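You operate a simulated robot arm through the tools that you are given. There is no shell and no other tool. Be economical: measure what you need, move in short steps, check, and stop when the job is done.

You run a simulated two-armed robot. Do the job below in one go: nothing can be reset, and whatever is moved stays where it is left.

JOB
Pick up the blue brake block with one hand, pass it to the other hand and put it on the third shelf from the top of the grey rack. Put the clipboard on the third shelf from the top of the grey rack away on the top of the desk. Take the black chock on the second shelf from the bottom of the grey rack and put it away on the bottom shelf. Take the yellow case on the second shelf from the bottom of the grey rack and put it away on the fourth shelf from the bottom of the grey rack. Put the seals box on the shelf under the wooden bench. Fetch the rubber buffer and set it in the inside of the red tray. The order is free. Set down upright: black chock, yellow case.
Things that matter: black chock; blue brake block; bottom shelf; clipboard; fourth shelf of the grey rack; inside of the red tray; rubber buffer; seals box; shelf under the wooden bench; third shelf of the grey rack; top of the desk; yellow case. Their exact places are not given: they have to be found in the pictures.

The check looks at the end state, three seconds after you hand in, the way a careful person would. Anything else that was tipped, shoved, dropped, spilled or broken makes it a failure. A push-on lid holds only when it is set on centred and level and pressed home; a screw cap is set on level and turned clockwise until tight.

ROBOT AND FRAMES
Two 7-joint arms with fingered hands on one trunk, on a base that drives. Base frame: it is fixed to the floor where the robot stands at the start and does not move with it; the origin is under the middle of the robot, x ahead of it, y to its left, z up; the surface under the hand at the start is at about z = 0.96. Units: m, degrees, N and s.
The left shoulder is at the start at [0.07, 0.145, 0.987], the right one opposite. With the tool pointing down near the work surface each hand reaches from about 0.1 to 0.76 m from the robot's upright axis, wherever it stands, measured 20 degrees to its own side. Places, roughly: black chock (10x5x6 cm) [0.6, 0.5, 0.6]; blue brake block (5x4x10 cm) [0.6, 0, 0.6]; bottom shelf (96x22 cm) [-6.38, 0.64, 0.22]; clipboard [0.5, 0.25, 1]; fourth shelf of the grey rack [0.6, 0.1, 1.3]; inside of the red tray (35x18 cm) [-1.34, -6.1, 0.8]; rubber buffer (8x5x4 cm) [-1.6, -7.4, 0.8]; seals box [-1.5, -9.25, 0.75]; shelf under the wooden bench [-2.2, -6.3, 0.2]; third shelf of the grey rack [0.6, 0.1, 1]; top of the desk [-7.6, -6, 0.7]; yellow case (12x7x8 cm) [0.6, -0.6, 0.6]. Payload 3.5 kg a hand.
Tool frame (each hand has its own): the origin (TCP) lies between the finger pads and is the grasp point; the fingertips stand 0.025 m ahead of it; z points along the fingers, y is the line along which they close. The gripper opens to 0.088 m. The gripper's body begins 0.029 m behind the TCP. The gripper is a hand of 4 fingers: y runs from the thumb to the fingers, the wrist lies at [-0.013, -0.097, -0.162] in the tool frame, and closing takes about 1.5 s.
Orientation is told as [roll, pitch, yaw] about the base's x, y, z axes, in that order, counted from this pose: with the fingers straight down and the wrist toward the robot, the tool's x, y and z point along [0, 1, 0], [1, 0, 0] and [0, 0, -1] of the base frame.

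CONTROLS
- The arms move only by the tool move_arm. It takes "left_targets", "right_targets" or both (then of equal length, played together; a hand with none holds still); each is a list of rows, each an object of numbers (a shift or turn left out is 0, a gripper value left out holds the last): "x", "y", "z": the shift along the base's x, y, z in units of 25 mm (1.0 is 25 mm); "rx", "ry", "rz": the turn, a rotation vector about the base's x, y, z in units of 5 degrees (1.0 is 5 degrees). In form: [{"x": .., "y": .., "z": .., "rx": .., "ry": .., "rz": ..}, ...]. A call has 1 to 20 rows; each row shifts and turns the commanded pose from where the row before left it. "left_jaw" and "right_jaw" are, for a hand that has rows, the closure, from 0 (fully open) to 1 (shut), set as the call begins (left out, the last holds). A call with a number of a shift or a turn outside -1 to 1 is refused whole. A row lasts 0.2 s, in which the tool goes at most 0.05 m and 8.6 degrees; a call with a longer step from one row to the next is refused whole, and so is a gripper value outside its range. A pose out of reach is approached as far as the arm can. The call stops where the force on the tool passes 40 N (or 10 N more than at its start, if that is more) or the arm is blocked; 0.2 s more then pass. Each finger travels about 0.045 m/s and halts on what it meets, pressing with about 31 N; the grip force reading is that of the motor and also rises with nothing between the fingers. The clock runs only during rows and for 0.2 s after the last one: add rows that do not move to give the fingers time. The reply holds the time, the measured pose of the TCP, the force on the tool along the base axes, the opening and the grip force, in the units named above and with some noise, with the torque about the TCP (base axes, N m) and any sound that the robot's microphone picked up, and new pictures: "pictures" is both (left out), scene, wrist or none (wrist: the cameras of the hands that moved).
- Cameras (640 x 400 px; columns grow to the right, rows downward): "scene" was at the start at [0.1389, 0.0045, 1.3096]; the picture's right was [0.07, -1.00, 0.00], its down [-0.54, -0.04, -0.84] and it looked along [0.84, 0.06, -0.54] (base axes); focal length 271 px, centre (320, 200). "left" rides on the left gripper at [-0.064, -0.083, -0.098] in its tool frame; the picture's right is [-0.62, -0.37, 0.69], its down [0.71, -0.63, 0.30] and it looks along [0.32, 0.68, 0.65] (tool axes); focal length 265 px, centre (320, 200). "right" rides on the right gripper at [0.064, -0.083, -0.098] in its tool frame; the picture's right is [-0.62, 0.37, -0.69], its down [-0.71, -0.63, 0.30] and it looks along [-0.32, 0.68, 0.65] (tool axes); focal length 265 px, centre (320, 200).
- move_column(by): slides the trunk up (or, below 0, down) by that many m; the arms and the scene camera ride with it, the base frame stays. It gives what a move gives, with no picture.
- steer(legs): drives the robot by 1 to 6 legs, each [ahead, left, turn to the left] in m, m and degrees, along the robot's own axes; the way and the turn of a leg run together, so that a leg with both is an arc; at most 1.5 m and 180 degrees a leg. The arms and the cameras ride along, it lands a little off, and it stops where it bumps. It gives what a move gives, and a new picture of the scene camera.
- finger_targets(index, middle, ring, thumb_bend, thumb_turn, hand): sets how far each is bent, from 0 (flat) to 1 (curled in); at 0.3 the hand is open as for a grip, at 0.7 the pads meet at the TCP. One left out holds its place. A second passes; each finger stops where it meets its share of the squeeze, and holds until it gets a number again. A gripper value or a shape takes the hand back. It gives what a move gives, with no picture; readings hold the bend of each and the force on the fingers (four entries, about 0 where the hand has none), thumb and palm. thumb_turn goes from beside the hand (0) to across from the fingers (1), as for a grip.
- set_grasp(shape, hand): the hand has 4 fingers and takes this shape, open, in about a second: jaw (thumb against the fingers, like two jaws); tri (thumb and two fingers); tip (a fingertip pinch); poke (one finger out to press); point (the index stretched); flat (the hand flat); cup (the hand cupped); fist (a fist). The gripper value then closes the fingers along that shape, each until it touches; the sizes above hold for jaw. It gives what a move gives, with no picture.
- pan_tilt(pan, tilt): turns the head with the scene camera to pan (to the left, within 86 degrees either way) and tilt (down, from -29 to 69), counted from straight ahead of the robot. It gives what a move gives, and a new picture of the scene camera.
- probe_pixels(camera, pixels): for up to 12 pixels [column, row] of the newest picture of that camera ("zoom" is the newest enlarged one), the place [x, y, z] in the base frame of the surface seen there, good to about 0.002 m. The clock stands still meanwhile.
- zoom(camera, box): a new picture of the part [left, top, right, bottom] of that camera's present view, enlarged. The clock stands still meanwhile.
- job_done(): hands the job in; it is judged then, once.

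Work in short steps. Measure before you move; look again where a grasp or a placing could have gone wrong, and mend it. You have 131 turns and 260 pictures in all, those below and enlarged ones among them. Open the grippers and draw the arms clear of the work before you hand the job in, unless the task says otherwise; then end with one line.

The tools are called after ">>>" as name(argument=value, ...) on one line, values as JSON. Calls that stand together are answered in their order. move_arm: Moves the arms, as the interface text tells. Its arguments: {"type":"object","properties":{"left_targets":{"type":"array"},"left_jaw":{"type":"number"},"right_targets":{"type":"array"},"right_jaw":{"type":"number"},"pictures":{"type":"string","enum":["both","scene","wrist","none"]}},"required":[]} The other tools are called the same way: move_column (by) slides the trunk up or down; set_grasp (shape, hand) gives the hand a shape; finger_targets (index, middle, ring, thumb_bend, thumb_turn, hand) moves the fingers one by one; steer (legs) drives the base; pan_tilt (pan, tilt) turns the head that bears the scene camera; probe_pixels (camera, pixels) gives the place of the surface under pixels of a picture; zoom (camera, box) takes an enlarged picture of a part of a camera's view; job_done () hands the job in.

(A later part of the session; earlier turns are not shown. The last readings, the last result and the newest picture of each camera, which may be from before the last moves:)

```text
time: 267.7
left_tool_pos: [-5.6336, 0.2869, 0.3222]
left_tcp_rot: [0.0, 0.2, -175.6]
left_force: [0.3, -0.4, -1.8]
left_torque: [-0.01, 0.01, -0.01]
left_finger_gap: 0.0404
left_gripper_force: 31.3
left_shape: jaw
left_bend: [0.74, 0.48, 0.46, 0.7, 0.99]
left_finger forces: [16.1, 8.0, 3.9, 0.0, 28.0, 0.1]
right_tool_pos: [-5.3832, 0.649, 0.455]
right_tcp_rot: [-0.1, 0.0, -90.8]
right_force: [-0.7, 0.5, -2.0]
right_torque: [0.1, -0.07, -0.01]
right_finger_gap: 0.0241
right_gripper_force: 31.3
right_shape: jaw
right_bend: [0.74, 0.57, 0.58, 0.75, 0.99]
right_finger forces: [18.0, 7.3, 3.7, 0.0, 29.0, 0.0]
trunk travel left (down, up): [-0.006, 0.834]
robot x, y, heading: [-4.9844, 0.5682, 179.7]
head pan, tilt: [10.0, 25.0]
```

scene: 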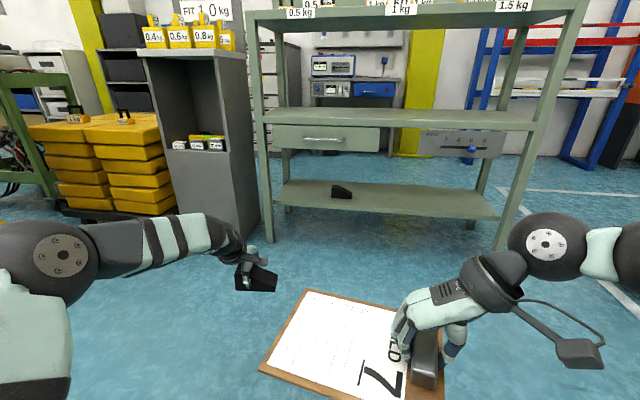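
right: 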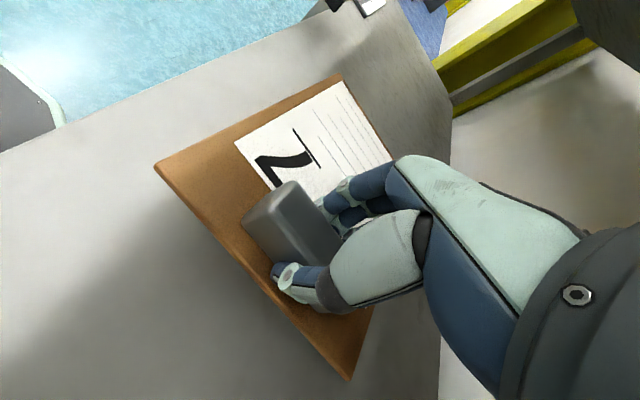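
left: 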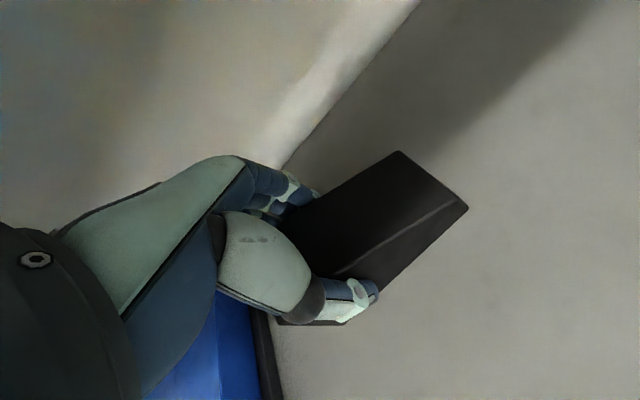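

Lower 30 mm more, then drive 0.5 m closer and check clearances under the drawer.

>>> move_arm(left_targets=[{"z": -0.6}, {"z": -0.6}], pictures="none")

>>> steer(legs=[[0.5, -0.015, 0]])

>>> probe_pixels(camera="scene", pixels=[[330, 150], [300, 160], [250, 230], [200, 220], [150, 225], [235, 220], [265, 280], [300, 230], [360, 195], [265, 200]])

```text
time: 268.3
left_tool_pos: [-5.637, 0.2866, 0.2919]
left_tcp_rot: [0.0, 0.2, -175.6]
left_force: [0.9, -0.5, -2.0]
left_torque: [-0.02, 0.0, 0.01]
left_finger_gap: 0.0406
left_gripper_force: 31.4
left_shape: jaw
left_bend: [0.74, 0.48, 0.46, 0.7, 0.99]
left_finger forces: [15.9, 8.0, 3.8, 0.0, 28.0, 0.0]
right_tool_pos: [-5.3824, 0.6484, 0.4558]
right_tcp_rot: [-0.1, 0.0, -90.7]
right_force: [0.3, 0.3, -2.4]
right_torque: [0.1, -0.01, 0.0]
right_finger_gap: 0.0243
right_gripper_force: 31.1
right_shape: jaw
right_bend: [0.74, 0.57, 0.58, 0.75, 0.99]
right_finger forces: [18.1, 7.3, 3.8, 0.0, 29.0, 0.1]
trunk travel left (down, up): [-0.006, 0.834]
robot x, y, heading: [-4.9846, 0.5716, 179.7]
head pan, tilt: [10.0, 25.0]
```

```text
time: 271.2
left_tool_pos: [-6.1299, 0.3043, 0.2921]
left_tcp_rot: [-0.1, 0.3, -175.7]
left_force: [-0.9, -0.8, -2.0]
left_torque: [0.0, 0.01, 0.0]
left_finger_gap: 0.0403
left_gripper_force: 31.0
left_shape: jaw
left_bend: [0.74, 0.48, 0.46, 0.7, 0.99]
left_finger forces: [16.0, 8.1, 3.9, 0.1, 27.8, 0.0]
right_tool_pos: [-5.8768, 0.6661, 0.4545]
right_tcp_rot: [0.0, 0.0, -90.8]
right_force: [-0.2, 0.7, -1.2]
right_torque: [0.15, -0.01, 0.01]
right_finger_gap: 0.0247
right_gripper_force: 31.1
right_shape: jaw
right_bend: [0.74, 0.57, 0.58, 0.75, 0.99]
right_finger forces: [17.9, 7.4, 3.7, 0.0, 29.1, 0.0]
trunk travel left (down, up): [-0.006, 0.834]
robot x, y, heading: [-5.4812, 0.5842, 179.8]
head pan, tilt: [10.0, 25.0]
```

scene: 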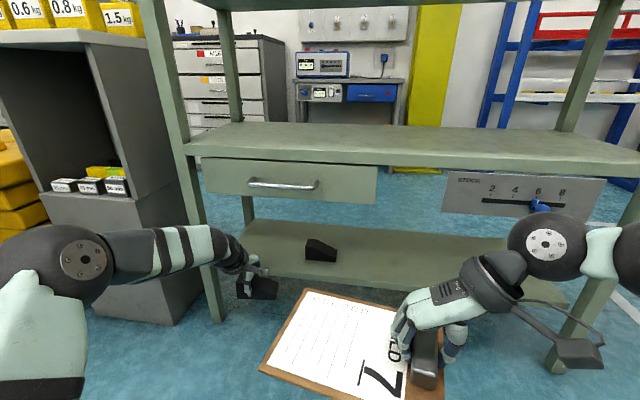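

```text
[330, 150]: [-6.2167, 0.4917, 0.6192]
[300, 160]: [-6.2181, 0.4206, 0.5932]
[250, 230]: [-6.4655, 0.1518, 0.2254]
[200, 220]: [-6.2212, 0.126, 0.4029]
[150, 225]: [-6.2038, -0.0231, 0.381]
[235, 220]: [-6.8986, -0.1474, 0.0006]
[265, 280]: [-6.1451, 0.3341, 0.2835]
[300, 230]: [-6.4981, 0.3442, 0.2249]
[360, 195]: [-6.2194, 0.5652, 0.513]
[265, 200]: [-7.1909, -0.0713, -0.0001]
```

Check the forearm line relative to the bench leg at [−6.22, 0.12].

>>> probe_pixels(camera="scene", pixels=[[85, 250], [140, 245], [180, 240], [210, 240], [230, 245], [245, 255], [210, 300], [275, 185], [310, 250]])

>>> zoom(camera="scene", box=[140, 180, 380, 330])

```text
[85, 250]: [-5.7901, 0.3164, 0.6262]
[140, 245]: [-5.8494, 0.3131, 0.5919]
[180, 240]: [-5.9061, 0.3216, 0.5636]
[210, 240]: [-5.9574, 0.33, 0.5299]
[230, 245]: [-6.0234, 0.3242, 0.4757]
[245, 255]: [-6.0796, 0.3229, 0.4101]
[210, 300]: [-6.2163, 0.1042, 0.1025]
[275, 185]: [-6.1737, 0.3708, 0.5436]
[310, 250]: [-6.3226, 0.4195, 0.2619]
```

```text
2.67 times, centred on (260, 255) of scene
```

zoom: 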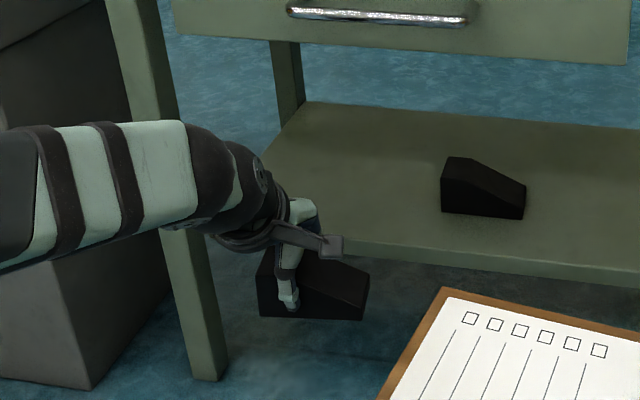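

The forearm would meet the drawer/handle here. Between the drawer and the STOCK panel (y 0.62–0.78) it is open, so use y≈0.70. Check the right side before shifting.

>>> pan_tilt(pan=-45, tilt=25)

>>> probe_pixels(camera="scene", pixels=[[100, 250], [150, 200], [200, 250], [250, 200], [300, 250], [350, 250], [400, 250], [450, 250], [500, 200], [550, 250], [300, 330], [400, 330]])

```text
time: 272.4
left_tool_pos: [-6.1302, 0.3047, 0.2918]
left_tcp_rot: [0.1, 0.2, -175.7]
left_force: [0.5, -0.1, -2.6]
left_torque: [-0.01, 0.02, -0.03]
left_finger_gap: 0.0404
left_gripper_force: 30.1
left_shape: jaw
left_bend: [0.74, 0.48, 0.46, 0.7, 0.99]
left_finger forces: [16.0, 7.9, 4.0, 0.0, 28.0, 0.0]
right_tool_pos: [-5.8756, 0.6663, 0.4549]
right_tcp_rot: [0.1, 0.0, -90.9]
right_force: [0.7, 0.6, -1.0]
right_torque: [0.11, -0.04, 0.02]
right_finger_gap: 0.0244
right_gripper_force: 31.1
right_shape: jaw
right_bend: [0.74, 0.57, 0.58, 0.75, 0.99]
right_finger forces: [18.1, 7.2, 3.7, 0.0, 29.0, 0.1]
trunk travel left (down, up): [-0.006, 0.834]
robot x, y, heading: [-5.479, 0.5842, 179.8]
head pan, tilt: [-45.0, 25.0]
```

scene: 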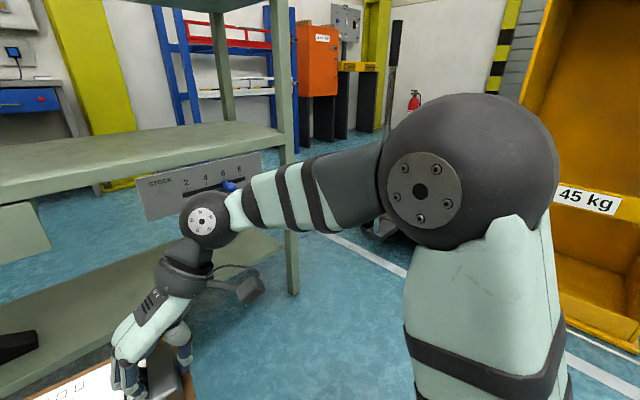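

```text
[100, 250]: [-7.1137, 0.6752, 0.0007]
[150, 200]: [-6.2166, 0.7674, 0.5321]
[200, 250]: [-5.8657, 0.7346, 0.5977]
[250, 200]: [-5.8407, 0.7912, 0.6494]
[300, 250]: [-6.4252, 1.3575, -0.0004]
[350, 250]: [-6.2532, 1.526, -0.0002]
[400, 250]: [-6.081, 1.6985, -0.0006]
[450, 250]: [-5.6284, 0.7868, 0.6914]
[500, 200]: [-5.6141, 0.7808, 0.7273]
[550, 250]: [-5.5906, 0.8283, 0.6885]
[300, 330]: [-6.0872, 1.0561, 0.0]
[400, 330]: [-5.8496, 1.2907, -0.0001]
```

Right side is free (elbow within 0.27 m). Strafe 0.40 m right, then 0.23 m ahead.

>>> steer(legs=[[0, -0.395, 0]])

>>> pan_tilt(pan=15, tilt=30)

>>> probe_pixels(camera="scene", pixels=[[220, 160], [240, 175], [260, 180], [280, 185], [300, 185], [320, 185], [340, 185], [360, 190], [260, 230], [200, 230]])

```text
time: 274.9
left_tool_pos: [-6.1267, 0.6913, 0.2919]
left_tcp_rot: [-0.1, 0.3, -175.6]
left_force: [0.6, 0.9, -1.5]
left_torque: [0.0, -0.02, 0.02]
left_finger_gap: 0.0407
left_gripper_force: 31.7
left_shape: jaw
left_bend: [0.74, 0.48, 0.46, 0.7, 0.99]
left_finger forces: [16.0, 8.0, 4.0, 0.0, 27.9, 0.0]
right_tool_pos: [-5.8745, 1.0537, 0.455]
right_tcp_rot: [0.0, 0.0, -90.8]
right_force: [-0.4, -0.9, -1.1]
right_torque: [0.1, 0.0, -0.03]
right_finger_gap: 0.0243
right_gripper_force: 30.9
right_shape: jaw
right_bend: [0.74, 0.57, 0.58, 0.75, 0.99]
right_finger forces: [18.2, 7.3, 3.7, 0.1, 29.0, 0.1]
trunk travel left (down, up): [-0.006, 0.834]
robot x, y, heading: [-5.4745, 0.9706, 179.6]
head pan, tilt: [-45.0, 25.0]
```

scene: 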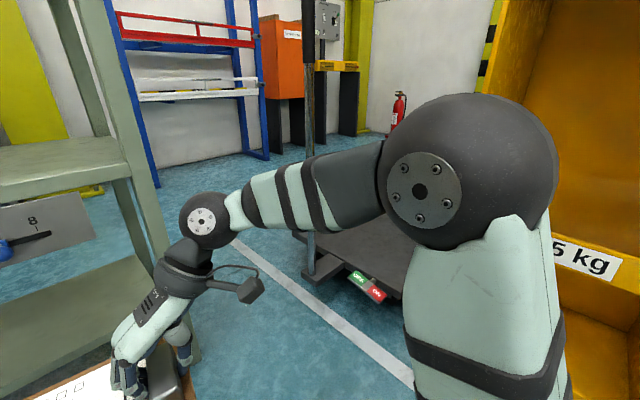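

```text
time: 276.2
left_tool_pos: [-6.1279, 0.6924, 0.2919]
left_tcp_rot: [0.0, 0.3, -175.6]
left_force: [-0.4, 1.6, -2.7]
left_torque: [0.01, 0.0, 0.01]
left_finger_gap: 0.0408
left_gripper_force: 30.9
left_shape: jaw
left_bend: [0.74, 0.48, 0.46, 0.7, 0.99]
left_finger forces: [16.0, 8.1, 3.9, 0.1, 27.9, 0.0]
right_tool_pos: [-5.872, 1.0547, 0.4547]
right_tcp_rot: [0.1, 0.0, -90.9]
right_force: [-0.5, 0.5, -1.8]
right_torque: [0.11, -0.05, -0.02]
right_finger_gap: 0.0246
right_gripper_force: 30.5
right_shape: jaw
right_bend: [0.74, 0.57, 0.58, 0.75, 0.99]
right_finger forces: [18.0, 7.3, 3.8, 0.1, 28.9, 0.1]
trunk travel left (down, up): [-0.006, 0.834]
robot x, y, heading: [-5.4743, 0.977, 179.8]
head pan, tilt: [15.0, 30.0]
```

scene: 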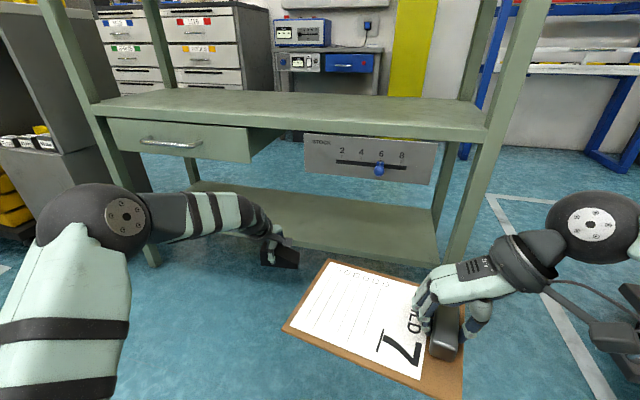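

```text
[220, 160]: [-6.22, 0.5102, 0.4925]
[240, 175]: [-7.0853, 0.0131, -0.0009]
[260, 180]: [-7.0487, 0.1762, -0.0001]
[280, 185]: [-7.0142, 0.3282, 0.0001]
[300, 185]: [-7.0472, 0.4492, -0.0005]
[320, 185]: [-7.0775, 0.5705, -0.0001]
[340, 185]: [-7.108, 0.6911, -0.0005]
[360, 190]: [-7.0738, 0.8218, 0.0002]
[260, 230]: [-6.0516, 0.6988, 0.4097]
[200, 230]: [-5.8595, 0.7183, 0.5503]
```

>>> probe_pixels(camera="scene", pixels=[[306, 150], [306, 165], [247, 150], [247, 158], [280, 150], [278, 132], [300, 132], [230, 215], [245, 215], [180, 210]])

>>> zoom(camera="scene", box=[100, 110, 340, 290])

```text
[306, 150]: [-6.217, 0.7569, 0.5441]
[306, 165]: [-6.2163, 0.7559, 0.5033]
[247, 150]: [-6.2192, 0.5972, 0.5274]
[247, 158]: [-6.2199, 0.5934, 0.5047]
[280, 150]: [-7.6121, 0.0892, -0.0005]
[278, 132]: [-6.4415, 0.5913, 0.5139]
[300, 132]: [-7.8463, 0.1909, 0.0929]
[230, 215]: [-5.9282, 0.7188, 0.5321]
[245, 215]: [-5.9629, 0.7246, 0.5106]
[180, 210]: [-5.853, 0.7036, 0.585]
```

```text
2.22 times, centred on (220, 200) of scene
```

zoom: 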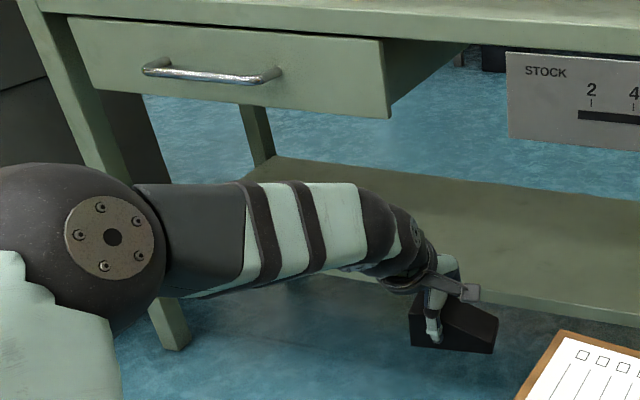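

The forearm (centre y≈0.675) fits the 0.60–0.755 gap. Drive 0.23 m ahead.

>>> steer(legs=[[0.23, 0, 0]])

>>> zoom(camera="scene", box=[160, 110, 400, 290])

>>> probe_pixels(camera="zoom", pixels=[[300, 270], [380, 270], [420, 250], [300, 220], [450, 200], [250, 200], [350, 285], [340, 310]])

```text
time: 277.9
left_tool_pos: [-6.358, 0.6924, 0.2916]
left_tcp_rot: [0.0, 0.2, -175.6]
left_force: [0.0, -0.3, -1.4]
left_torque: [0.04, 0.02, 0.0]
left_finger_gap: 0.0405
left_gripper_force: 31.1
left_shape: jaw
left_bend: [0.74, 0.48, 0.46, 0.7, 0.99]
left_finger forces: [16.0, 8.0, 3.8, 0.0, 27.9, 0.0]
right_tool_pos: [-6.1038, 1.0534, 0.4544]
right_tcp_rot: [0.0, -0.1, -90.8]
right_force: [-0.2, -0.2, -2.3]
right_torque: [0.12, -0.05, 0.01]
right_finger_gap: 0.0243
right_gripper_force: 30.8
right_shape: jaw
right_bend: [0.74, 0.57, 0.58, 0.75, 0.99]
right_finger forces: [18.1, 7.2, 3.8, 0.0, 29.0, 0.0]
trunk travel left (down, up): [-0.006, 0.834]
robot x, y, heading: [-5.7058, 0.9724, 179.9]
head pan, tilt: [15.0, 30.0]
```

scene: 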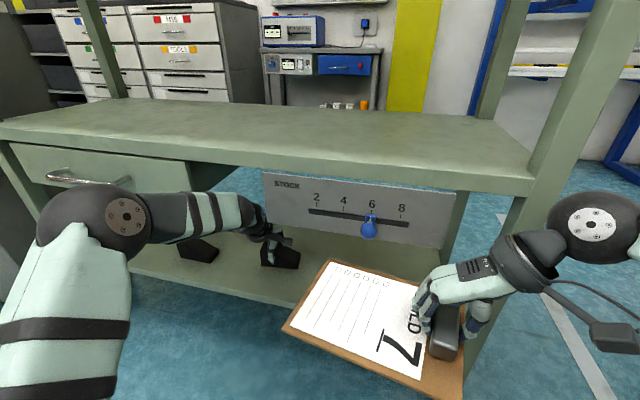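

```text
2.22 times, centred on (280, 200) of scene
```

zoom: 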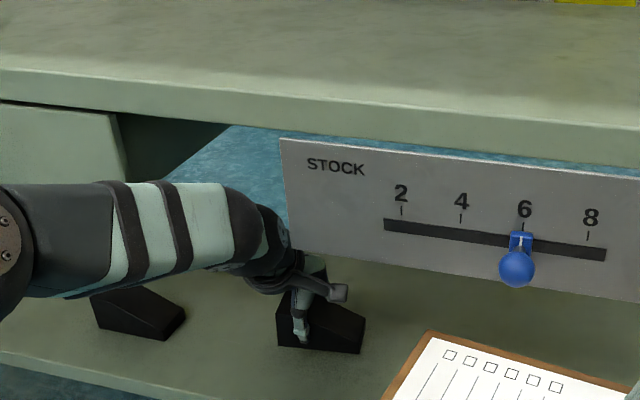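

```text
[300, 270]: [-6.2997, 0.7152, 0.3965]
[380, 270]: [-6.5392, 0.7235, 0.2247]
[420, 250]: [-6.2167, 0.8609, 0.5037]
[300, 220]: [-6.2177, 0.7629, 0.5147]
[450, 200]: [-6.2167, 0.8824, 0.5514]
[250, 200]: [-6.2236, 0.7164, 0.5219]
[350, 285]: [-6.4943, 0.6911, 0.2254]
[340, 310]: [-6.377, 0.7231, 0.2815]
```

Lower 25 mm in small steps to set the chock on the shelf.

>>> move_arm(left_targets=[{"z": -0.4}, {"z": -0.4}, {"z": -0.12}, {"z": -0.08}, {}], pictures="none")

>>> zoom(camera="scene", box=[160, 110, 400, 290])

```text
time: 279.1
left_tool_pos: [-6.3575, 0.691, 0.2682]
left_tcp_rot: [0.0, 0.1, -175.5]
left_force: [0.6, -0.8, -1.1]
left_torque: [0.04, -0.01, -0.01]
left_finger_gap: 0.0406
left_gripper_force: 30.4
left_shape: jaw
left_bend: [0.74, 0.48, 0.46, 0.7, 0.99]
left_finger forces: [15.9, 7.9, 3.9, 0.0, 28.2, 0.0]
right_tool_pos: [-6.1043, 1.055, 0.4561]
right_tcp_rot: [0.0, 0.0, -90.8]
right_force: [0.9, 0.4, -1.6]
right_torque: [0.1, -0.02, 0.0]
right_finger_gap: 0.0245
right_gripper_force: 31.1
right_shape: jaw
right_bend: [0.74, 0.57, 0.58, 0.75, 0.99]
right_finger forces: [18.1, 7.4, 3.8, 0.0, 29.0, 0.0]
trunk travel left (down, up): [-0.006, 0.834]
robot x, y, heading: [-5.7054, 0.9738, 179.8]
head pan, tilt: [15.0, 30.0]
```

```text
2.22 times, centred on (280, 200) of scene
```

zoom: 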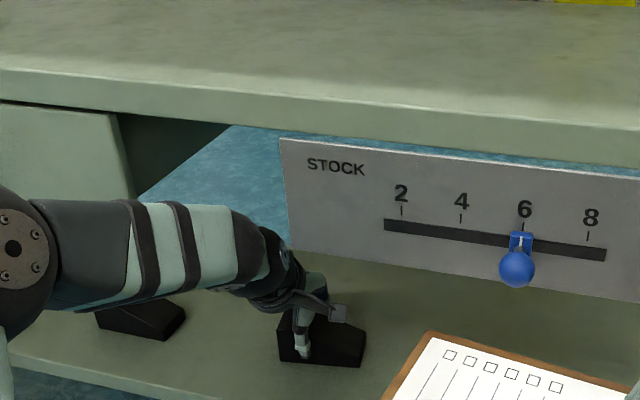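

Slight contact so far; lower 4 mm more, then release and rise 50 mm.

>>> move_arm(left_targets=[{"z": -0.08}, {"z": -0.06}, {}], pictures="none")

>>> move_arm(left_targets=[{}, {}, {}, {}, {}, {}, {}, {}, {"z": 0.3}, {"z": 0.4}, {"z": 0.4}, {"z": 0.4}], left_jaw=0, pictures="none")

>>> zoom(camera="scene", box=[160, 110, 400, 290])

```text
time: 279.9
left_tool_pos: [-6.3571, 0.692, 0.2651]
left_tcp_rot: [0.0, 0.0, -175.6]
left_force: [0.8, -1.6, 7.4]
left_torque: [0.01, -0.07, -0.03]
left_finger_gap: 0.0406
left_gripper_force: 30.5
left_shape: jaw
left_bend: [0.74, 0.48, 0.46, 0.7, 0.99]
left_finger forces: [16.5, 8.5, 4.3, 0.0, 30.2, 0.0]
right_tool_pos: [-6.1042, 1.0545, 0.4564]
right_tcp_rot: [0.0, 0.0, -90.9]
right_force: [0.3, 0.0, -1.6]
right_torque: [0.15, -0.03, -0.03]
right_finger_gap: 0.0244
right_gripper_force: 30.2
right_shape: jaw
right_bend: [0.74, 0.57, 0.58, 0.75, 0.99]
right_finger forces: [18.1, 7.2, 3.6, 0.0, 29.2, 0.0]
trunk travel left (down, up): [-0.006, 0.834]
robot x, y, heading: [-5.7039, 0.9778, 179.7]
head pan, tilt: [15.0, 30.0]
```

```text
time: 282.5
left_tool_pos: [-6.3572, 0.6922, 0.3005]
left_tcp_rot: [0.0, 0.2, -175.6]
left_force: [0.1, -0.2, 0.6]
left_torque: [0.0, 0.04, 0.0]
left_finger_gap: 0.0876
left_gripper_force: 0.0
left_shape: jaw
left_bend: [0.3, 0.3, 0.3, 0.3, 0.98]
left_finger forces: [0.1, 0.0, 0.1, 0.1, 0.0, 0.0]
right_tool_pos: [-6.1031, 1.0542, 0.4551]
right_tcp_rot: [0.1, 0.0, -90.9]
right_force: [-1.1, 0.3, -1.4]
right_torque: [0.09, -0.05, -0.01]
right_finger_gap: 0.0242
right_gripper_force: 30.8
right_shape: jaw
right_bend: [0.74, 0.57, 0.58, 0.75, 0.99]
right_finger forces: [18.1, 7.4, 3.7, 0.1, 29.0, 0.0]
trunk travel left (down, up): [-0.006, 0.834]
robot x, y, heading: [-5.7083, 0.9772, 179.8]
head pan, tilt: [15.0, 30.0]
```

```text
2.22 times, centred on (280, 200) of scene
```

zoom: 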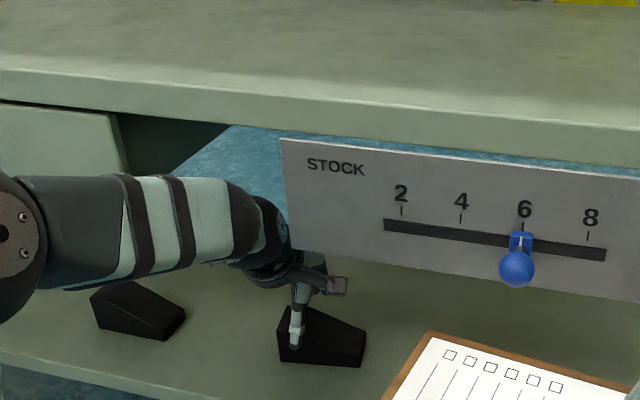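

Chock stands. Rise 28 mm more so the far fingers clear its top, then back out 0.45 m.

>>> move_arm(left_targets=[{"z": 0.4}, {"z": 0.4}, {"z": 0.3}], pictures="none")

>>> steer(legs=[[-0.6, 0, 0]])

>>> zoom(camera="scene", box=[160, 60, 460, 260])

```text
time: 283.3
left_tool_pos: [-6.3572, 0.6927, 0.3284]
left_tcp_rot: [0.0, 0.2, -175.6]
left_force: [0.4, -0.5, -0.5]
left_torque: [0.01, -0.03, -0.02]
left_finger_gap: 0.0877
left_gripper_force: 0.1
left_shape: jaw
left_bend: [0.3, 0.3, 0.3, 0.3, 0.98]
left_finger forces: [0.0, 0.1, 0.0, 0.0, 0.0, 0.0]
right_tool_pos: [-6.104, 1.055, 0.4551]
right_tcp_rot: [0.0, 0.0, -90.8]
right_force: [0.1, 0.2, -1.5]
right_torque: [0.06, -0.03, 0.02]
right_finger_gap: 0.0244
right_gripper_force: 30.7
right_shape: jaw
right_bend: [0.74, 0.57, 0.58, 0.75, 0.99]
right_finger forces: [18.1, 7.2, 3.7, 0.0, 29.1, 0.1]
trunk travel left (down, up): [-0.006, 0.834]
robot x, y, heading: [-5.7092, 0.9762, 179.8]
head pan, tilt: [15.0, 30.0]
```

```text
time: 286.7
left_tool_pos: [-5.7593, 0.6927, 0.3273]
left_tcp_rot: [0.0, 0.2, -176.2]
left_force: [0.0, 0.2, -1.2]
left_torque: [0.0, 0.03, 0.01]
left_finger_gap: 0.0877
left_gripper_force: 0.0
left_shape: jaw
left_bend: [0.3, 0.3, 0.3, 0.3, 0.98]
left_finger forces: [0.0, 0.0, 0.0, 0.0, 0.1, 0.0]
right_tool_pos: [-5.5023, 1.0533, 0.455]
right_tcp_rot: [-0.1, -0.1, -91.3]
right_force: [0.3, 0.2, -0.4]
right_torque: [0.08, 0.0, 0.02]
right_finger_gap: 0.0244
right_gripper_force: 30.3
right_shape: jaw
right_bend: [0.74, 0.57, 0.58, 0.75, 0.99]
right_finger forces: [18.1, 7.3, 3.7, 0.0, 29.1, 0.1]
trunk travel left (down, up): [-0.006, 0.834]
robot x, y, heading: [-5.1048, 0.9694, 179.4]
head pan, tilt: [15.0, 30.0]
```

scene: 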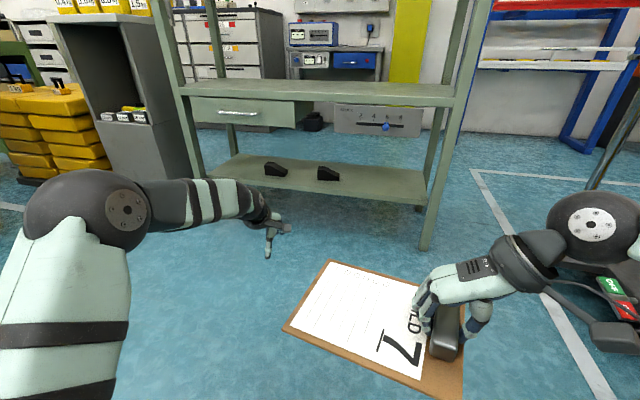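

```text
2.00 times, centred on (310, 160) of scene
```

zoom: 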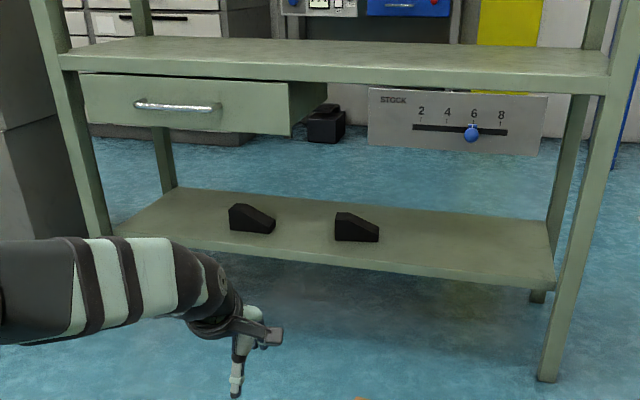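

Chock is done. Raise the trunk for travel, fold the left arm, and drive back the way I came, to (−3.1,−1.98), then west.

>>> move_column(by=0.4)

>>> move_column(by=0.4)

>>> move_arm(left_targets=[{"x": 0.9, "z": 0.5}, {"x": 0.9, "z": 0.5}, {"x": 0.9, "z": 0.5}, {"x": 0.9, "z": 0.5}, {"x": 0.9, "z": 0.5}, {"x": 0.9, "z": 0.5}, {"x": 0.9, "z": 0.5}, {"x": 0.9, "z": 0.5}], pictures="none")

>>> steer(legs=[[0, 0.4, 0.5], [-1.0, 0, 0], [-1.0, 0, 0], [0, 1.3, 0], [0, 1.25, 0], [1.4, 0, 0]])

```text
time: 290.5
left_tool_pos: [-5.7599, 0.6929, 0.7283]
left_tcp_rot: [0.0, 0.2, -176.1]
left_force: [0.7, -0.7, 0.2]
left_torque: [-0.01, 0.01, -0.01]
left_finger_gap: 0.0875
left_gripper_force: 0.0
left_shape: jaw
left_bend: [0.3, 0.3, 0.3, 0.3, 0.98]
left_finger forces: [0.0, 0.0, 0.0, 0.1, 0.0, 0.0]
right_tool_pos: [-5.5032, 1.0534, 0.8552]
right_tcp_rot: [0.0, 0.0, -91.3]
right_force: [-0.4, 0.2, -1.5]
right_torque: [0.1, -0.03, 0.02]
right_finger_gap: 0.0243
right_gripper_force: 31.0
right_shape: jaw
right_bend: [0.74, 0.57, 0.58, 0.75, 0.99]
right_finger forces: [18.1, 7.3, 3.7, 0.1, 29.1, 0.1]
trunk travel left (down, up): [-0.406, 0.434]
robot x, y, heading: [-5.1028, 0.9712, 179.0]
head pan, tilt: [15.0, 30.0]
```

```text
time: 294.4
left_tool_pos: [-5.7587, 0.6917, 1.1293]
left_tcp_rot: [0.0, 0.2, -176.1]
left_force: [0.2, -0.3, -0.4]
left_torque: [-0.01, 0.01, -0.06]
left_finger_gap: 0.0875
left_gripper_force: 0.1
left_shape: jaw
left_bend: [0.3, 0.3, 0.3, 0.3, 0.98]
left_finger forces: [0.0, 0.0, 0.1, 0.0, 0.0, 0.0]
right_tool_pos: [-5.5033, 1.0519, 1.2536]
right_tcp_rot: [0.0, 0.1, -91.2]
right_force: [0.9, -0.8, -1.8]
right_torque: [0.12, -0.03, 0.0]
right_finger_gap: 0.0243
right_gripper_force: 30.8
right_shape: jaw
right_bend: [0.74, 0.57, 0.58, 0.75, 0.99]
right_finger forces: [18.1, 7.3, 3.7, 0.0, 29.1, 0.0]
trunk travel left (down, up): [-0.806, 0.034]
robot x, y, heading: [-5.1028, 0.9662, 179.1]
head pan, tilt: [15.0, 30.0]
```

```text
time: 296.2
left_tool_pos: [-5.5769, 0.6964, 1.2294]
left_tcp_rot: [0.2, 0.1, -176.2]
left_force: [-0.4, 0.4, 0.4]
left_torque: [0.0, 0.01, 0.0]
left_finger_gap: 0.0876
left_gripper_force: 0.0
left_shape: jaw
left_bend: [0.3, 0.3, 0.3, 0.3, 0.98]
left_finger forces: [0.1, 0.1, 0.1, 0.0, 0.1, 0.1]
right_tool_pos: [-5.502, 1.0559, 1.2555]
right_tcp_rot: [0.1, -0.2, -91.4]
right_force: [-0.4, -0.4, -2.0]
right_torque: [0.08, 0.0, 0.03]
right_finger_gap: 0.0241
right_gripper_force: 31.2
right_shape: jaw
right_bend: [0.74, 0.57, 0.58, 0.75, 0.99]
right_finger forces: [18.2, 7.3, 3.7, 0.0, 29.1, 0.0]
trunk travel left (down, up): [-0.806, 0.034]
robot x, y, heading: [-5.103, 0.965, 179.2]
head pan, tilt: [15.0, 30.0]
```

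```text
time: 326.8
left_tool_pos: [-4.9525, -2.349, 1.2301]
left_tcp_rot: [0.0, 0.0, -172.5]
left_force: [0.1, 0.1, -0.7]
left_torque: [0.0, 0.02, 0.0]
left_finger_gap: 0.0876
left_gripper_force: 0.1
left_shape: jaw
left_bend: [0.3, 0.3, 0.3, 0.3, 0.98]
left_finger forces: [0.0, 0.0, 0.1, 0.0, 0.0, 0.1]
right_tool_pos: [-4.9007, -1.9863, 1.2558]
right_tcp_rot: [0.0, 0.0, -87.7]
right_force: [0.4, -0.4, -2.5]
right_torque: [0.09, -0.01, 0.02]
right_finger_gap: 0.0242
right_gripper_force: 31.2
right_shape: jaw
right_bend: [0.74, 0.57, 0.58, 0.75, 0.99]
right_finger forces: [18.1, 7.3, 3.7, 0.1, 29.1, 0.0]
trunk travel left (down, up): [-0.806, 0.034]
robot x, y, heading: [-4.4946, -2.0405, -177.2]
head pan, tilt: [15.0, 30.0]
```

scene: 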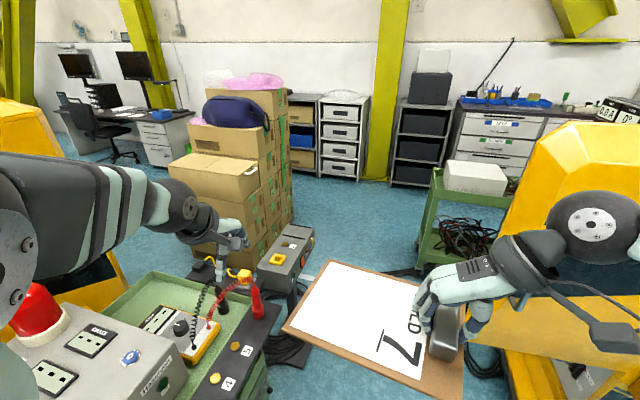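

Probe the gap ahead and the desk with monitors at left.

>>> probe_pixels(camera="scene", pixels=[[145, 125], [110, 110], [155, 160], [180, 180], [290, 200], [300, 240], [265, 290], [340, 200], [340, 240], [430, 230], [500, 250], [300, 370]])

```text
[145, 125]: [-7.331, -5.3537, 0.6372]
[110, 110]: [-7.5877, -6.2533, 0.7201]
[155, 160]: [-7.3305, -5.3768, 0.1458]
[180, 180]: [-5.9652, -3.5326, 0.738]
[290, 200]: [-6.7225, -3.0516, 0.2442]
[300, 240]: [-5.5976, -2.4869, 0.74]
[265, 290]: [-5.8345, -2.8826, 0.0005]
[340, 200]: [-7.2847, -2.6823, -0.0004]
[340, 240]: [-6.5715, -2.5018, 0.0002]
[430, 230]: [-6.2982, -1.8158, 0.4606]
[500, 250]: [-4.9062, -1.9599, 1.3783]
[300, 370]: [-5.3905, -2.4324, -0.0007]
```

The way west here is narrow; try the aisle at x≈−3.2 southward, between the yellow machines and the partition. Go back and face south.

>>> steer(legs=[[-1.3, 0, 0], [0, 0, 87]])

>>> pan_tilt(pan=0, tilt=15)

>>> probe_pixels(camera="scene", pixels=[[150, 200], [220, 200], [260, 170], [290, 150], [320, 150], [320, 180], [320, 220], [360, 150], [400, 160], [420, 200], [480, 200], [520, 150]])

```text
time: 337.1
left_tool_pos: [-2.921, -2.4575, 1.2287]
left_tcp_rot: [0.0, 0.3, -86.5]
left_force: [-0.7, 0.2, -0.5]
left_torque: [0.0, 0.01, -0.01]
left_finger_gap: 0.0878
left_gripper_force: 0.1
left_shape: jaw
left_bend: [0.3, 0.3, 0.3, 0.3, 0.98]
left_finger forces: [0.1, 0.0, 0.0, 0.0, 0.0, 0.0]
right_tool_pos: [-3.2801, -2.3789, 1.2549]
right_tcp_rot: [0.1, -0.1, -1.8]
right_force: [0.1, -0.8, -1.5]
right_torque: [0.02, 0.11, 0.02]
right_finger_gap: 0.0243
right_gripper_force: 30.7
right_shape: jaw
right_bend: [0.74, 0.57, 0.58, 0.75, 0.99]
right_finger forces: [18.1, 7.3, 3.7, 0.0, 29.1, 0.0]
trunk travel left (down, up): [-0.806, 0.034]
robot x, y, heading: [-3.1898, -1.984, -91.1]
head pan, tilt: [15.0, 30.0]
```

scene: 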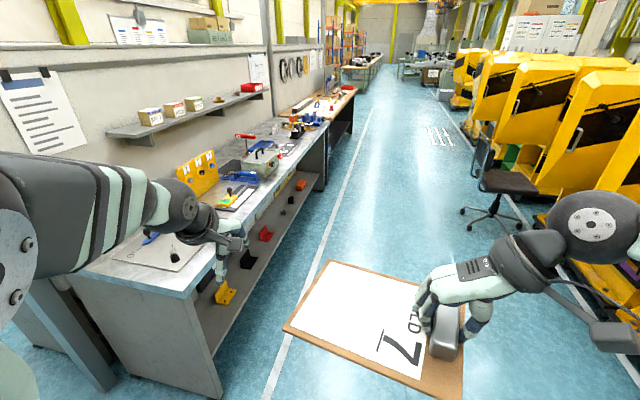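

```text
time: 337.9
left_tool_pos: [-2.9204, -2.4579, 1.23]
left_tcp_rot: [0.1, 0.1, -86.6]
left_force: [-1.2, 0.2, -0.4]
left_torque: [0.0, -0.02, 0.01]
left_finger_gap: 0.0874
left_gripper_force: 0.0
left_shape: jaw
left_bend: [0.3, 0.3, 0.3, 0.3, 0.98]
left_finger forces: [0.1, 0.0, 0.0, 0.1, 0.0, 0.0]
right_tool_pos: [-3.278, -2.3789, 1.2558]
right_tcp_rot: [0.0, 0.0, -1.8]
right_force: [-0.3, 0.2, -1.8]
right_torque: [0.04, 0.11, 0.02]
right_finger_gap: 0.0243
right_gripper_force: 31.1
right_shape: jaw
right_bend: [0.74, 0.57, 0.58, 0.75, 0.99]
right_finger forces: [18.1, 7.3, 3.7, 0.1, 29.0, 0.0]
trunk travel left (down, up): [-0.806, 0.034]
robot x, y, heading: [-3.1924, -1.981, -91.1]
head pan, tilt: [0.0, 15.0]
```

scene: 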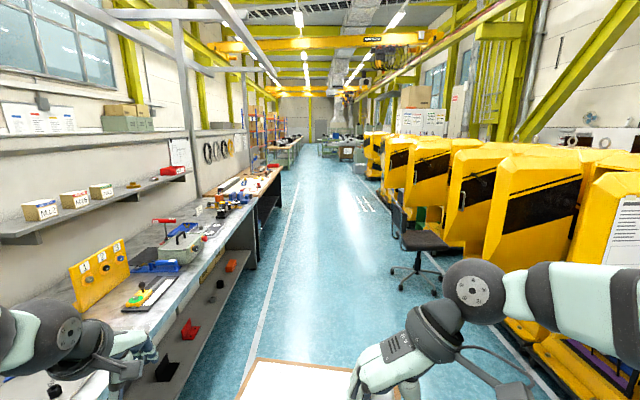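

```text
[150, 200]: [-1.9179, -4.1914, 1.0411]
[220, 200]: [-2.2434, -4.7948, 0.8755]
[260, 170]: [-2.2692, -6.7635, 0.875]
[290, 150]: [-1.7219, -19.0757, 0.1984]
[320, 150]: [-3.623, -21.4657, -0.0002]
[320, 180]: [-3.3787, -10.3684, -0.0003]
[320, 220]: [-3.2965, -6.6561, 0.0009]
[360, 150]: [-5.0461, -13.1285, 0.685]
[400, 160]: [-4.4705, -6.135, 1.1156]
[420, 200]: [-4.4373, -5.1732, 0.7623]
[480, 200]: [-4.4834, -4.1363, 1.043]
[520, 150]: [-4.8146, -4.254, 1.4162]
```

Long clear aisle south. Drive 5 m south along x≈−3.2 and look right for a way west.

>>> steer(legs=[[1.5, 0, 1.1], [1.5, 0, 0], [1.5, 0, 0], [1.0, 0, 0]])

>>> pan_tilt(pan=-55, tilt=15)

>>> probe_pixels(camera="scene", pixels=[[60, 180], [120, 180], [180, 180], [220, 180], [260, 180], [300, 180], [340, 180], [380, 180], [420, 180], [200, 150], [300, 150], [400, 150]])

```text
time: 364.2
left_tool_pos: [-2.7898, -7.9498, 1.2298]
left_tcp_rot: [0.0, 0.0, -81.9]
left_force: [-0.2, -0.4, 0.2]
left_torque: [0.01, -0.01, 0.0]
left_finger_gap: 0.0877
left_gripper_force: 0.0
left_shape: jaw
left_bend: [0.3, 0.3, 0.3, 0.3, 0.98]
left_finger forces: [0.0, 0.0, 0.0, 0.0, 0.1, 0.0]
right_tool_pos: [-3.1523, -7.9014, 1.2557]
right_tcp_rot: [0.0, 0.0, 2.9]
right_force: [-0.1, 0.6, -2.3]
right_torque: [-0.02, 0.1, 0.03]
right_finger_gap: 0.0245
right_gripper_force: 31.1
right_shape: jaw
right_bend: [0.74, 0.57, 0.58, 0.75, 0.99]
right_finger forces: [18.2, 7.3, 3.7, 0.0, 29.0, 0.1]
trunk travel left (down, up): [-0.806, 0.034]
robot x, y, heading: [-3.0971, -7.5026, -86.6]
head pan, tilt: [0.0, 15.0]
```

scene: 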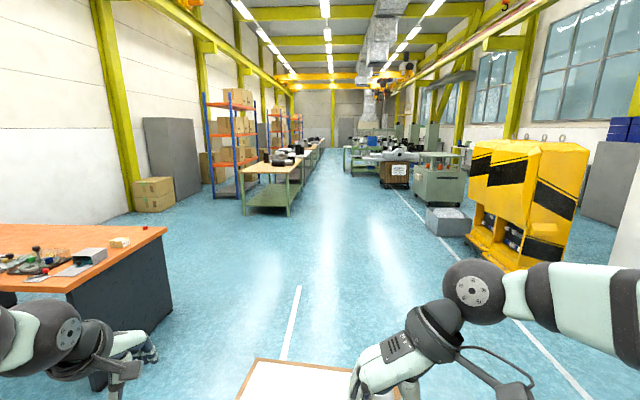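

```text
time: 365.4
left_tool_pos: [-2.7895, -7.9522, 1.2293]
left_tcp_rot: [0.0, 0.1, -82.0]
left_force: [-0.1, 0.1, 0.1]
left_torque: [0.01, 0.01, 0.0]
left_finger_gap: 0.0876
left_gripper_force: 0.0
left_shape: jaw
left_bend: [0.3, 0.3, 0.3, 0.3, 0.98]
left_finger forces: [0.0, 0.1, 0.0, 0.2, 0.1, 0.0]
right_tool_pos: [-3.1526, -7.9034, 1.2551]
right_tcp_rot: [0.0, 0.0, 2.9]
right_force: [0.3, -0.2, -1.3]
right_torque: [0.03, 0.11, -0.01]
right_finger_gap: 0.0242
right_gripper_force: 31.3
right_shape: jaw
right_bend: [0.74, 0.57, 0.58, 0.75, 0.99]
right_finger forces: [18.1, 7.3, 3.7, 0.0, 29.0, 0.0]
trunk travel left (down, up): [-0.806, 0.034]
robot x, y, heading: [-3.0973, -7.4979, -86.4]
head pan, tilt: [-55.0, 15.0]
```

scene: 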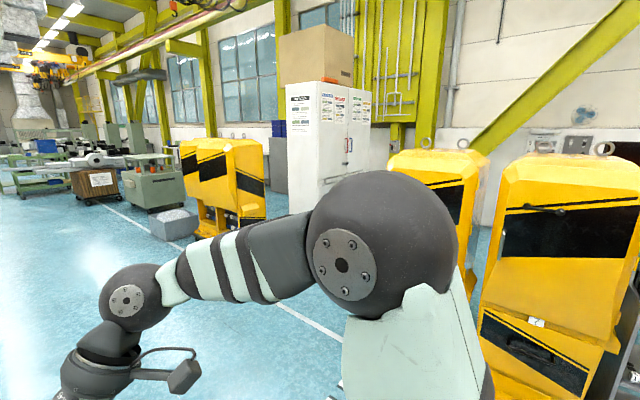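

```text
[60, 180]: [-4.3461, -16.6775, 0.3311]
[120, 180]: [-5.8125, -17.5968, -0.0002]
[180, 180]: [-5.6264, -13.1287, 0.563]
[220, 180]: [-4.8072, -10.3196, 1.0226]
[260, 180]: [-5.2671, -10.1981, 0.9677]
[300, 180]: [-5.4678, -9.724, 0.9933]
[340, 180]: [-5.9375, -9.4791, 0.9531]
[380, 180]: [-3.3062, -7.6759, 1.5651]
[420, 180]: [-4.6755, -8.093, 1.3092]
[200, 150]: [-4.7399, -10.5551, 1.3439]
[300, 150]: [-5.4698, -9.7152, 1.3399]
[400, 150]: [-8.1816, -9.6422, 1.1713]
```

A passage west shows between the yellow machine (y≥−8.1) and white cabinet (y≤−9.4). Go to y −8.7, face west.

>>> steer(legs=[[1.2, 0, 0], [0, 0, -93.5], [1.0, 0, 0]])

>>> pan_tilt(pan=-10, tilt=20)

>>> probe_pixels(camera="scene", pixels=[[100, 200], [200, 200], [240, 180], [280, 180], [320, 180], [360, 180], [400, 180], [440, 170], [480, 160], [320, 220], [400, 220], [550, 200]])

```text
time: 380.2
left_tool_pos: [-4.4996, -8.9843, 1.2305]
left_tcp_rot: [0.0, 0.1, -174.4]
left_force: [0.3, 1.0, 0.5]
left_torque: [0.01, -0.02, 0.03]
left_finger_gap: 0.0876
left_gripper_force: 0.1
left_shape: jaw
left_bend: [0.3, 0.3, 0.3, 0.3, 0.98]
left_finger forces: [0.1, 0.0, 0.0, 0.0, 0.0, 0.0]
right_tool_pos: [-4.4356, -8.6226, 1.2547]
right_tcp_rot: [0.0, 0.0, -89.8]
right_force: [0.8, 0.3, -1.4]
right_torque: [0.11, -0.01, 0.02]
right_finger_gap: 0.0241
right_gripper_force: 31.0
right_shape: jaw
right_bend: [0.74, 0.57, 0.58, 0.75, 0.99]
right_finger forces: [18.1, 7.3, 3.6, 0.0, 29.0, 0.1]
trunk travel left (down, up): [-0.806, 0.034]
robot x, y, heading: [-4.0369, -8.6955, -179.3]
head pan, tilt: [-55.0, 15.0]
```

scene: 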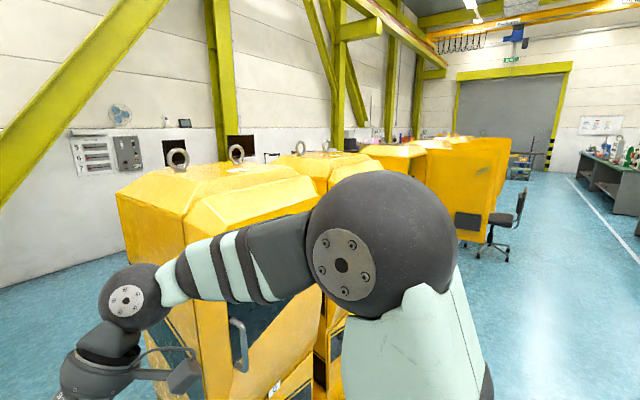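

```text
time: 381.3
left_tool_pos: [-4.5003, -8.9839, 1.2297]
left_tcp_rot: [0.0, 0.1, -174.4]
left_force: [0.0, 1.2, 0.6]
left_torque: [0.01, 0.03, 0.03]
left_finger_gap: 0.0878
left_gripper_force: 0.0
left_shape: jaw
left_bend: [0.3, 0.3, 0.3, 0.3, 0.98]
left_finger forces: [0.0, 0.0, 0.0, 0.0, 0.1, 0.0]
right_tool_pos: [-4.4362, -8.6234, 1.2558]
right_tcp_rot: [0.0, 0.0, -89.7]
right_force: [0.0, 1.0, -1.2]
right_torque: [0.1, -0.03, 0.0]
right_finger_gap: 0.0242
right_gripper_force: 31.2
right_shape: jaw
right_bend: [0.74, 0.57, 0.58, 0.75, 0.99]
right_finger forces: [18.2, 7.2, 3.7, 0.1, 28.9, 0.0]
trunk travel left (down, up): [-0.806, 0.034]
robot x, y, heading: [-4.0362, -8.6918, -179.1]
head pan, tilt: [-10.0, 20.0]
```

scene: 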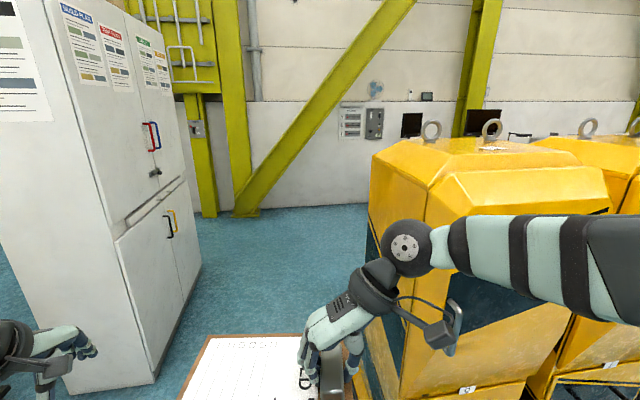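

```text
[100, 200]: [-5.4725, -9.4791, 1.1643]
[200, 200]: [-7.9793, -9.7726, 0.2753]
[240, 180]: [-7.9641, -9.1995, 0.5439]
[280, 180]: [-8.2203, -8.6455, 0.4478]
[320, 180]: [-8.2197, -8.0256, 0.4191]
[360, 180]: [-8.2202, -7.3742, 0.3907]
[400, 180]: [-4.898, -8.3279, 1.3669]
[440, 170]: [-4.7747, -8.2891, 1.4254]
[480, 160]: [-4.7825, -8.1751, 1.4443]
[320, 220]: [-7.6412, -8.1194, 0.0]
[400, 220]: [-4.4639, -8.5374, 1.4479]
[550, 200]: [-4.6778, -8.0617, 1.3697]
```

Passage y −9.42…−8.37. Take y≈−8.9 west to x≈−6.5, then look north to the desk.

>>> steer(legs=[[0, 0.21, -0.9], [1.3, 0, 0], [1.2, 0, 0]])

>>> pan_tilt(pan=-65, tilt=20)

>>> probe_pixels(camera="scene", pixels=[[100, 180], [150, 180], [200, 160], [230, 170], [260, 160], [300, 160], [340, 160], [200, 200], [260, 200], [120, 220], [480, 180], [160, 150]])

```text
time: 394.7
left_tool_pos: [-6.9932, -9.1887, 1.2302]
left_tcp_rot: [0.0, 0.0, -174.7]
left_force: [0.6, 0.9, -0.2]
left_torque: [0.02, 0.01, -0.01]
left_finger_gap: 0.0876
left_gripper_force: 0.0
left_shape: jaw
left_bend: [0.3, 0.3, 0.3, 0.3, 0.98]
left_finger forces: [0.0, 0.0, 0.1, 0.0, 0.0, 0.0]
right_tool_pos: [-6.927, -8.8283, 1.2555]
right_tcp_rot: [0.0, 0.0, -90.0]
right_force: [0.1, -0.2, -1.2]
right_torque: [0.1, 0.01, 0.01]
right_finger_gap: 0.024
right_gripper_force: 31.4
right_shape: jaw
right_bend: [0.74, 0.57, 0.58, 0.75, 0.99]
right_finger forces: [18.1, 7.4, 3.6, 0.0, 28.9, 0.0]
trunk travel left (down, up): [-0.806, 0.034]
robot x, y, heading: [-6.5295, -8.9012, -179.8]
head pan, tilt: [-10.0, 20.0]
```

scene: 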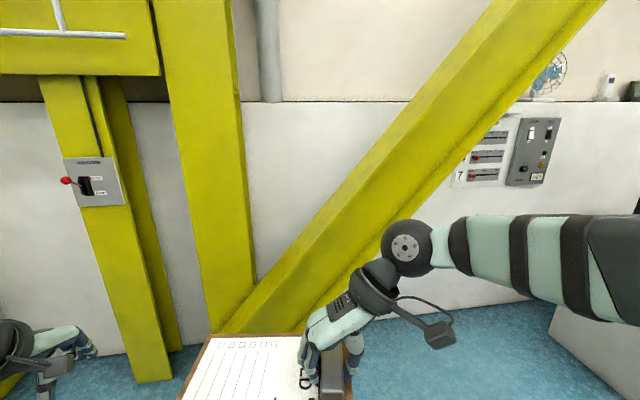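

```text
time: 396.0
left_tool_pos: [-6.9942, -9.1885, 1.2301]
left_tcp_rot: [0.0, 0.2, -174.9]
left_force: [0.9, 0.5, -0.4]
left_torque: [0.01, 0.0, 0.0]
left_finger_gap: 0.0877
left_gripper_force: 0.1
left_shape: jaw
left_bend: [0.3, 0.3, 0.3, 0.3, 0.98]
left_finger forces: [0.1, 0.0, 0.1, 0.1, 0.1, 0.1]
right_tool_pos: [-6.928, -8.8287, 1.2555]
right_tcp_rot: [0.0, 0.0, -90.0]
right_force: [0.5, 0.4, -1.4]
right_torque: [0.14, -0.04, 0.01]
right_finger_gap: 0.0242
right_gripper_force: 31.3
right_shape: jaw
right_bend: [0.74, 0.57, 0.58, 0.75, 0.99]
right_finger forces: [18.2, 7.3, 3.6, 0.0, 29.0, 0.0]
trunk travel left (down, up): [-0.806, 0.034]
robot x, y, heading: [-6.531, -8.904, -179.8]
head pan, tilt: [-65.0, 20.0]
```

scene: 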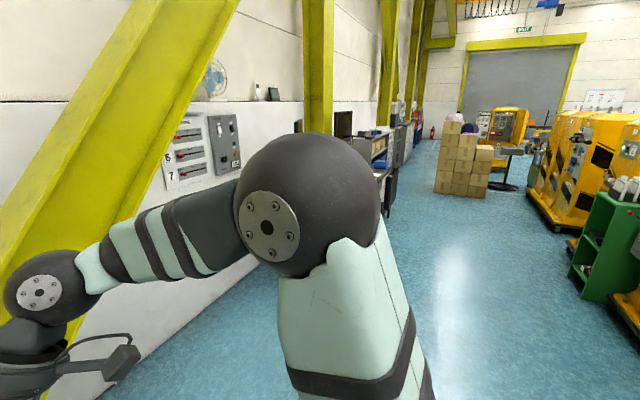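

```text
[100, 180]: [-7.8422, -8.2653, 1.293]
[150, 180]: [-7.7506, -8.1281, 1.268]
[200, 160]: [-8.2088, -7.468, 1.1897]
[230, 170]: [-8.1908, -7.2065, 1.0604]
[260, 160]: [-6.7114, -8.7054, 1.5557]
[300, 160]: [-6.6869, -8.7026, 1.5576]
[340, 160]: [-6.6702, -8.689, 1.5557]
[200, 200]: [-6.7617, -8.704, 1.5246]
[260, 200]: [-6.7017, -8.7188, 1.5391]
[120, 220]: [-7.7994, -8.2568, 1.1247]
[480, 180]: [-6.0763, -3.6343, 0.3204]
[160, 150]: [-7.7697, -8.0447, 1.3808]
```

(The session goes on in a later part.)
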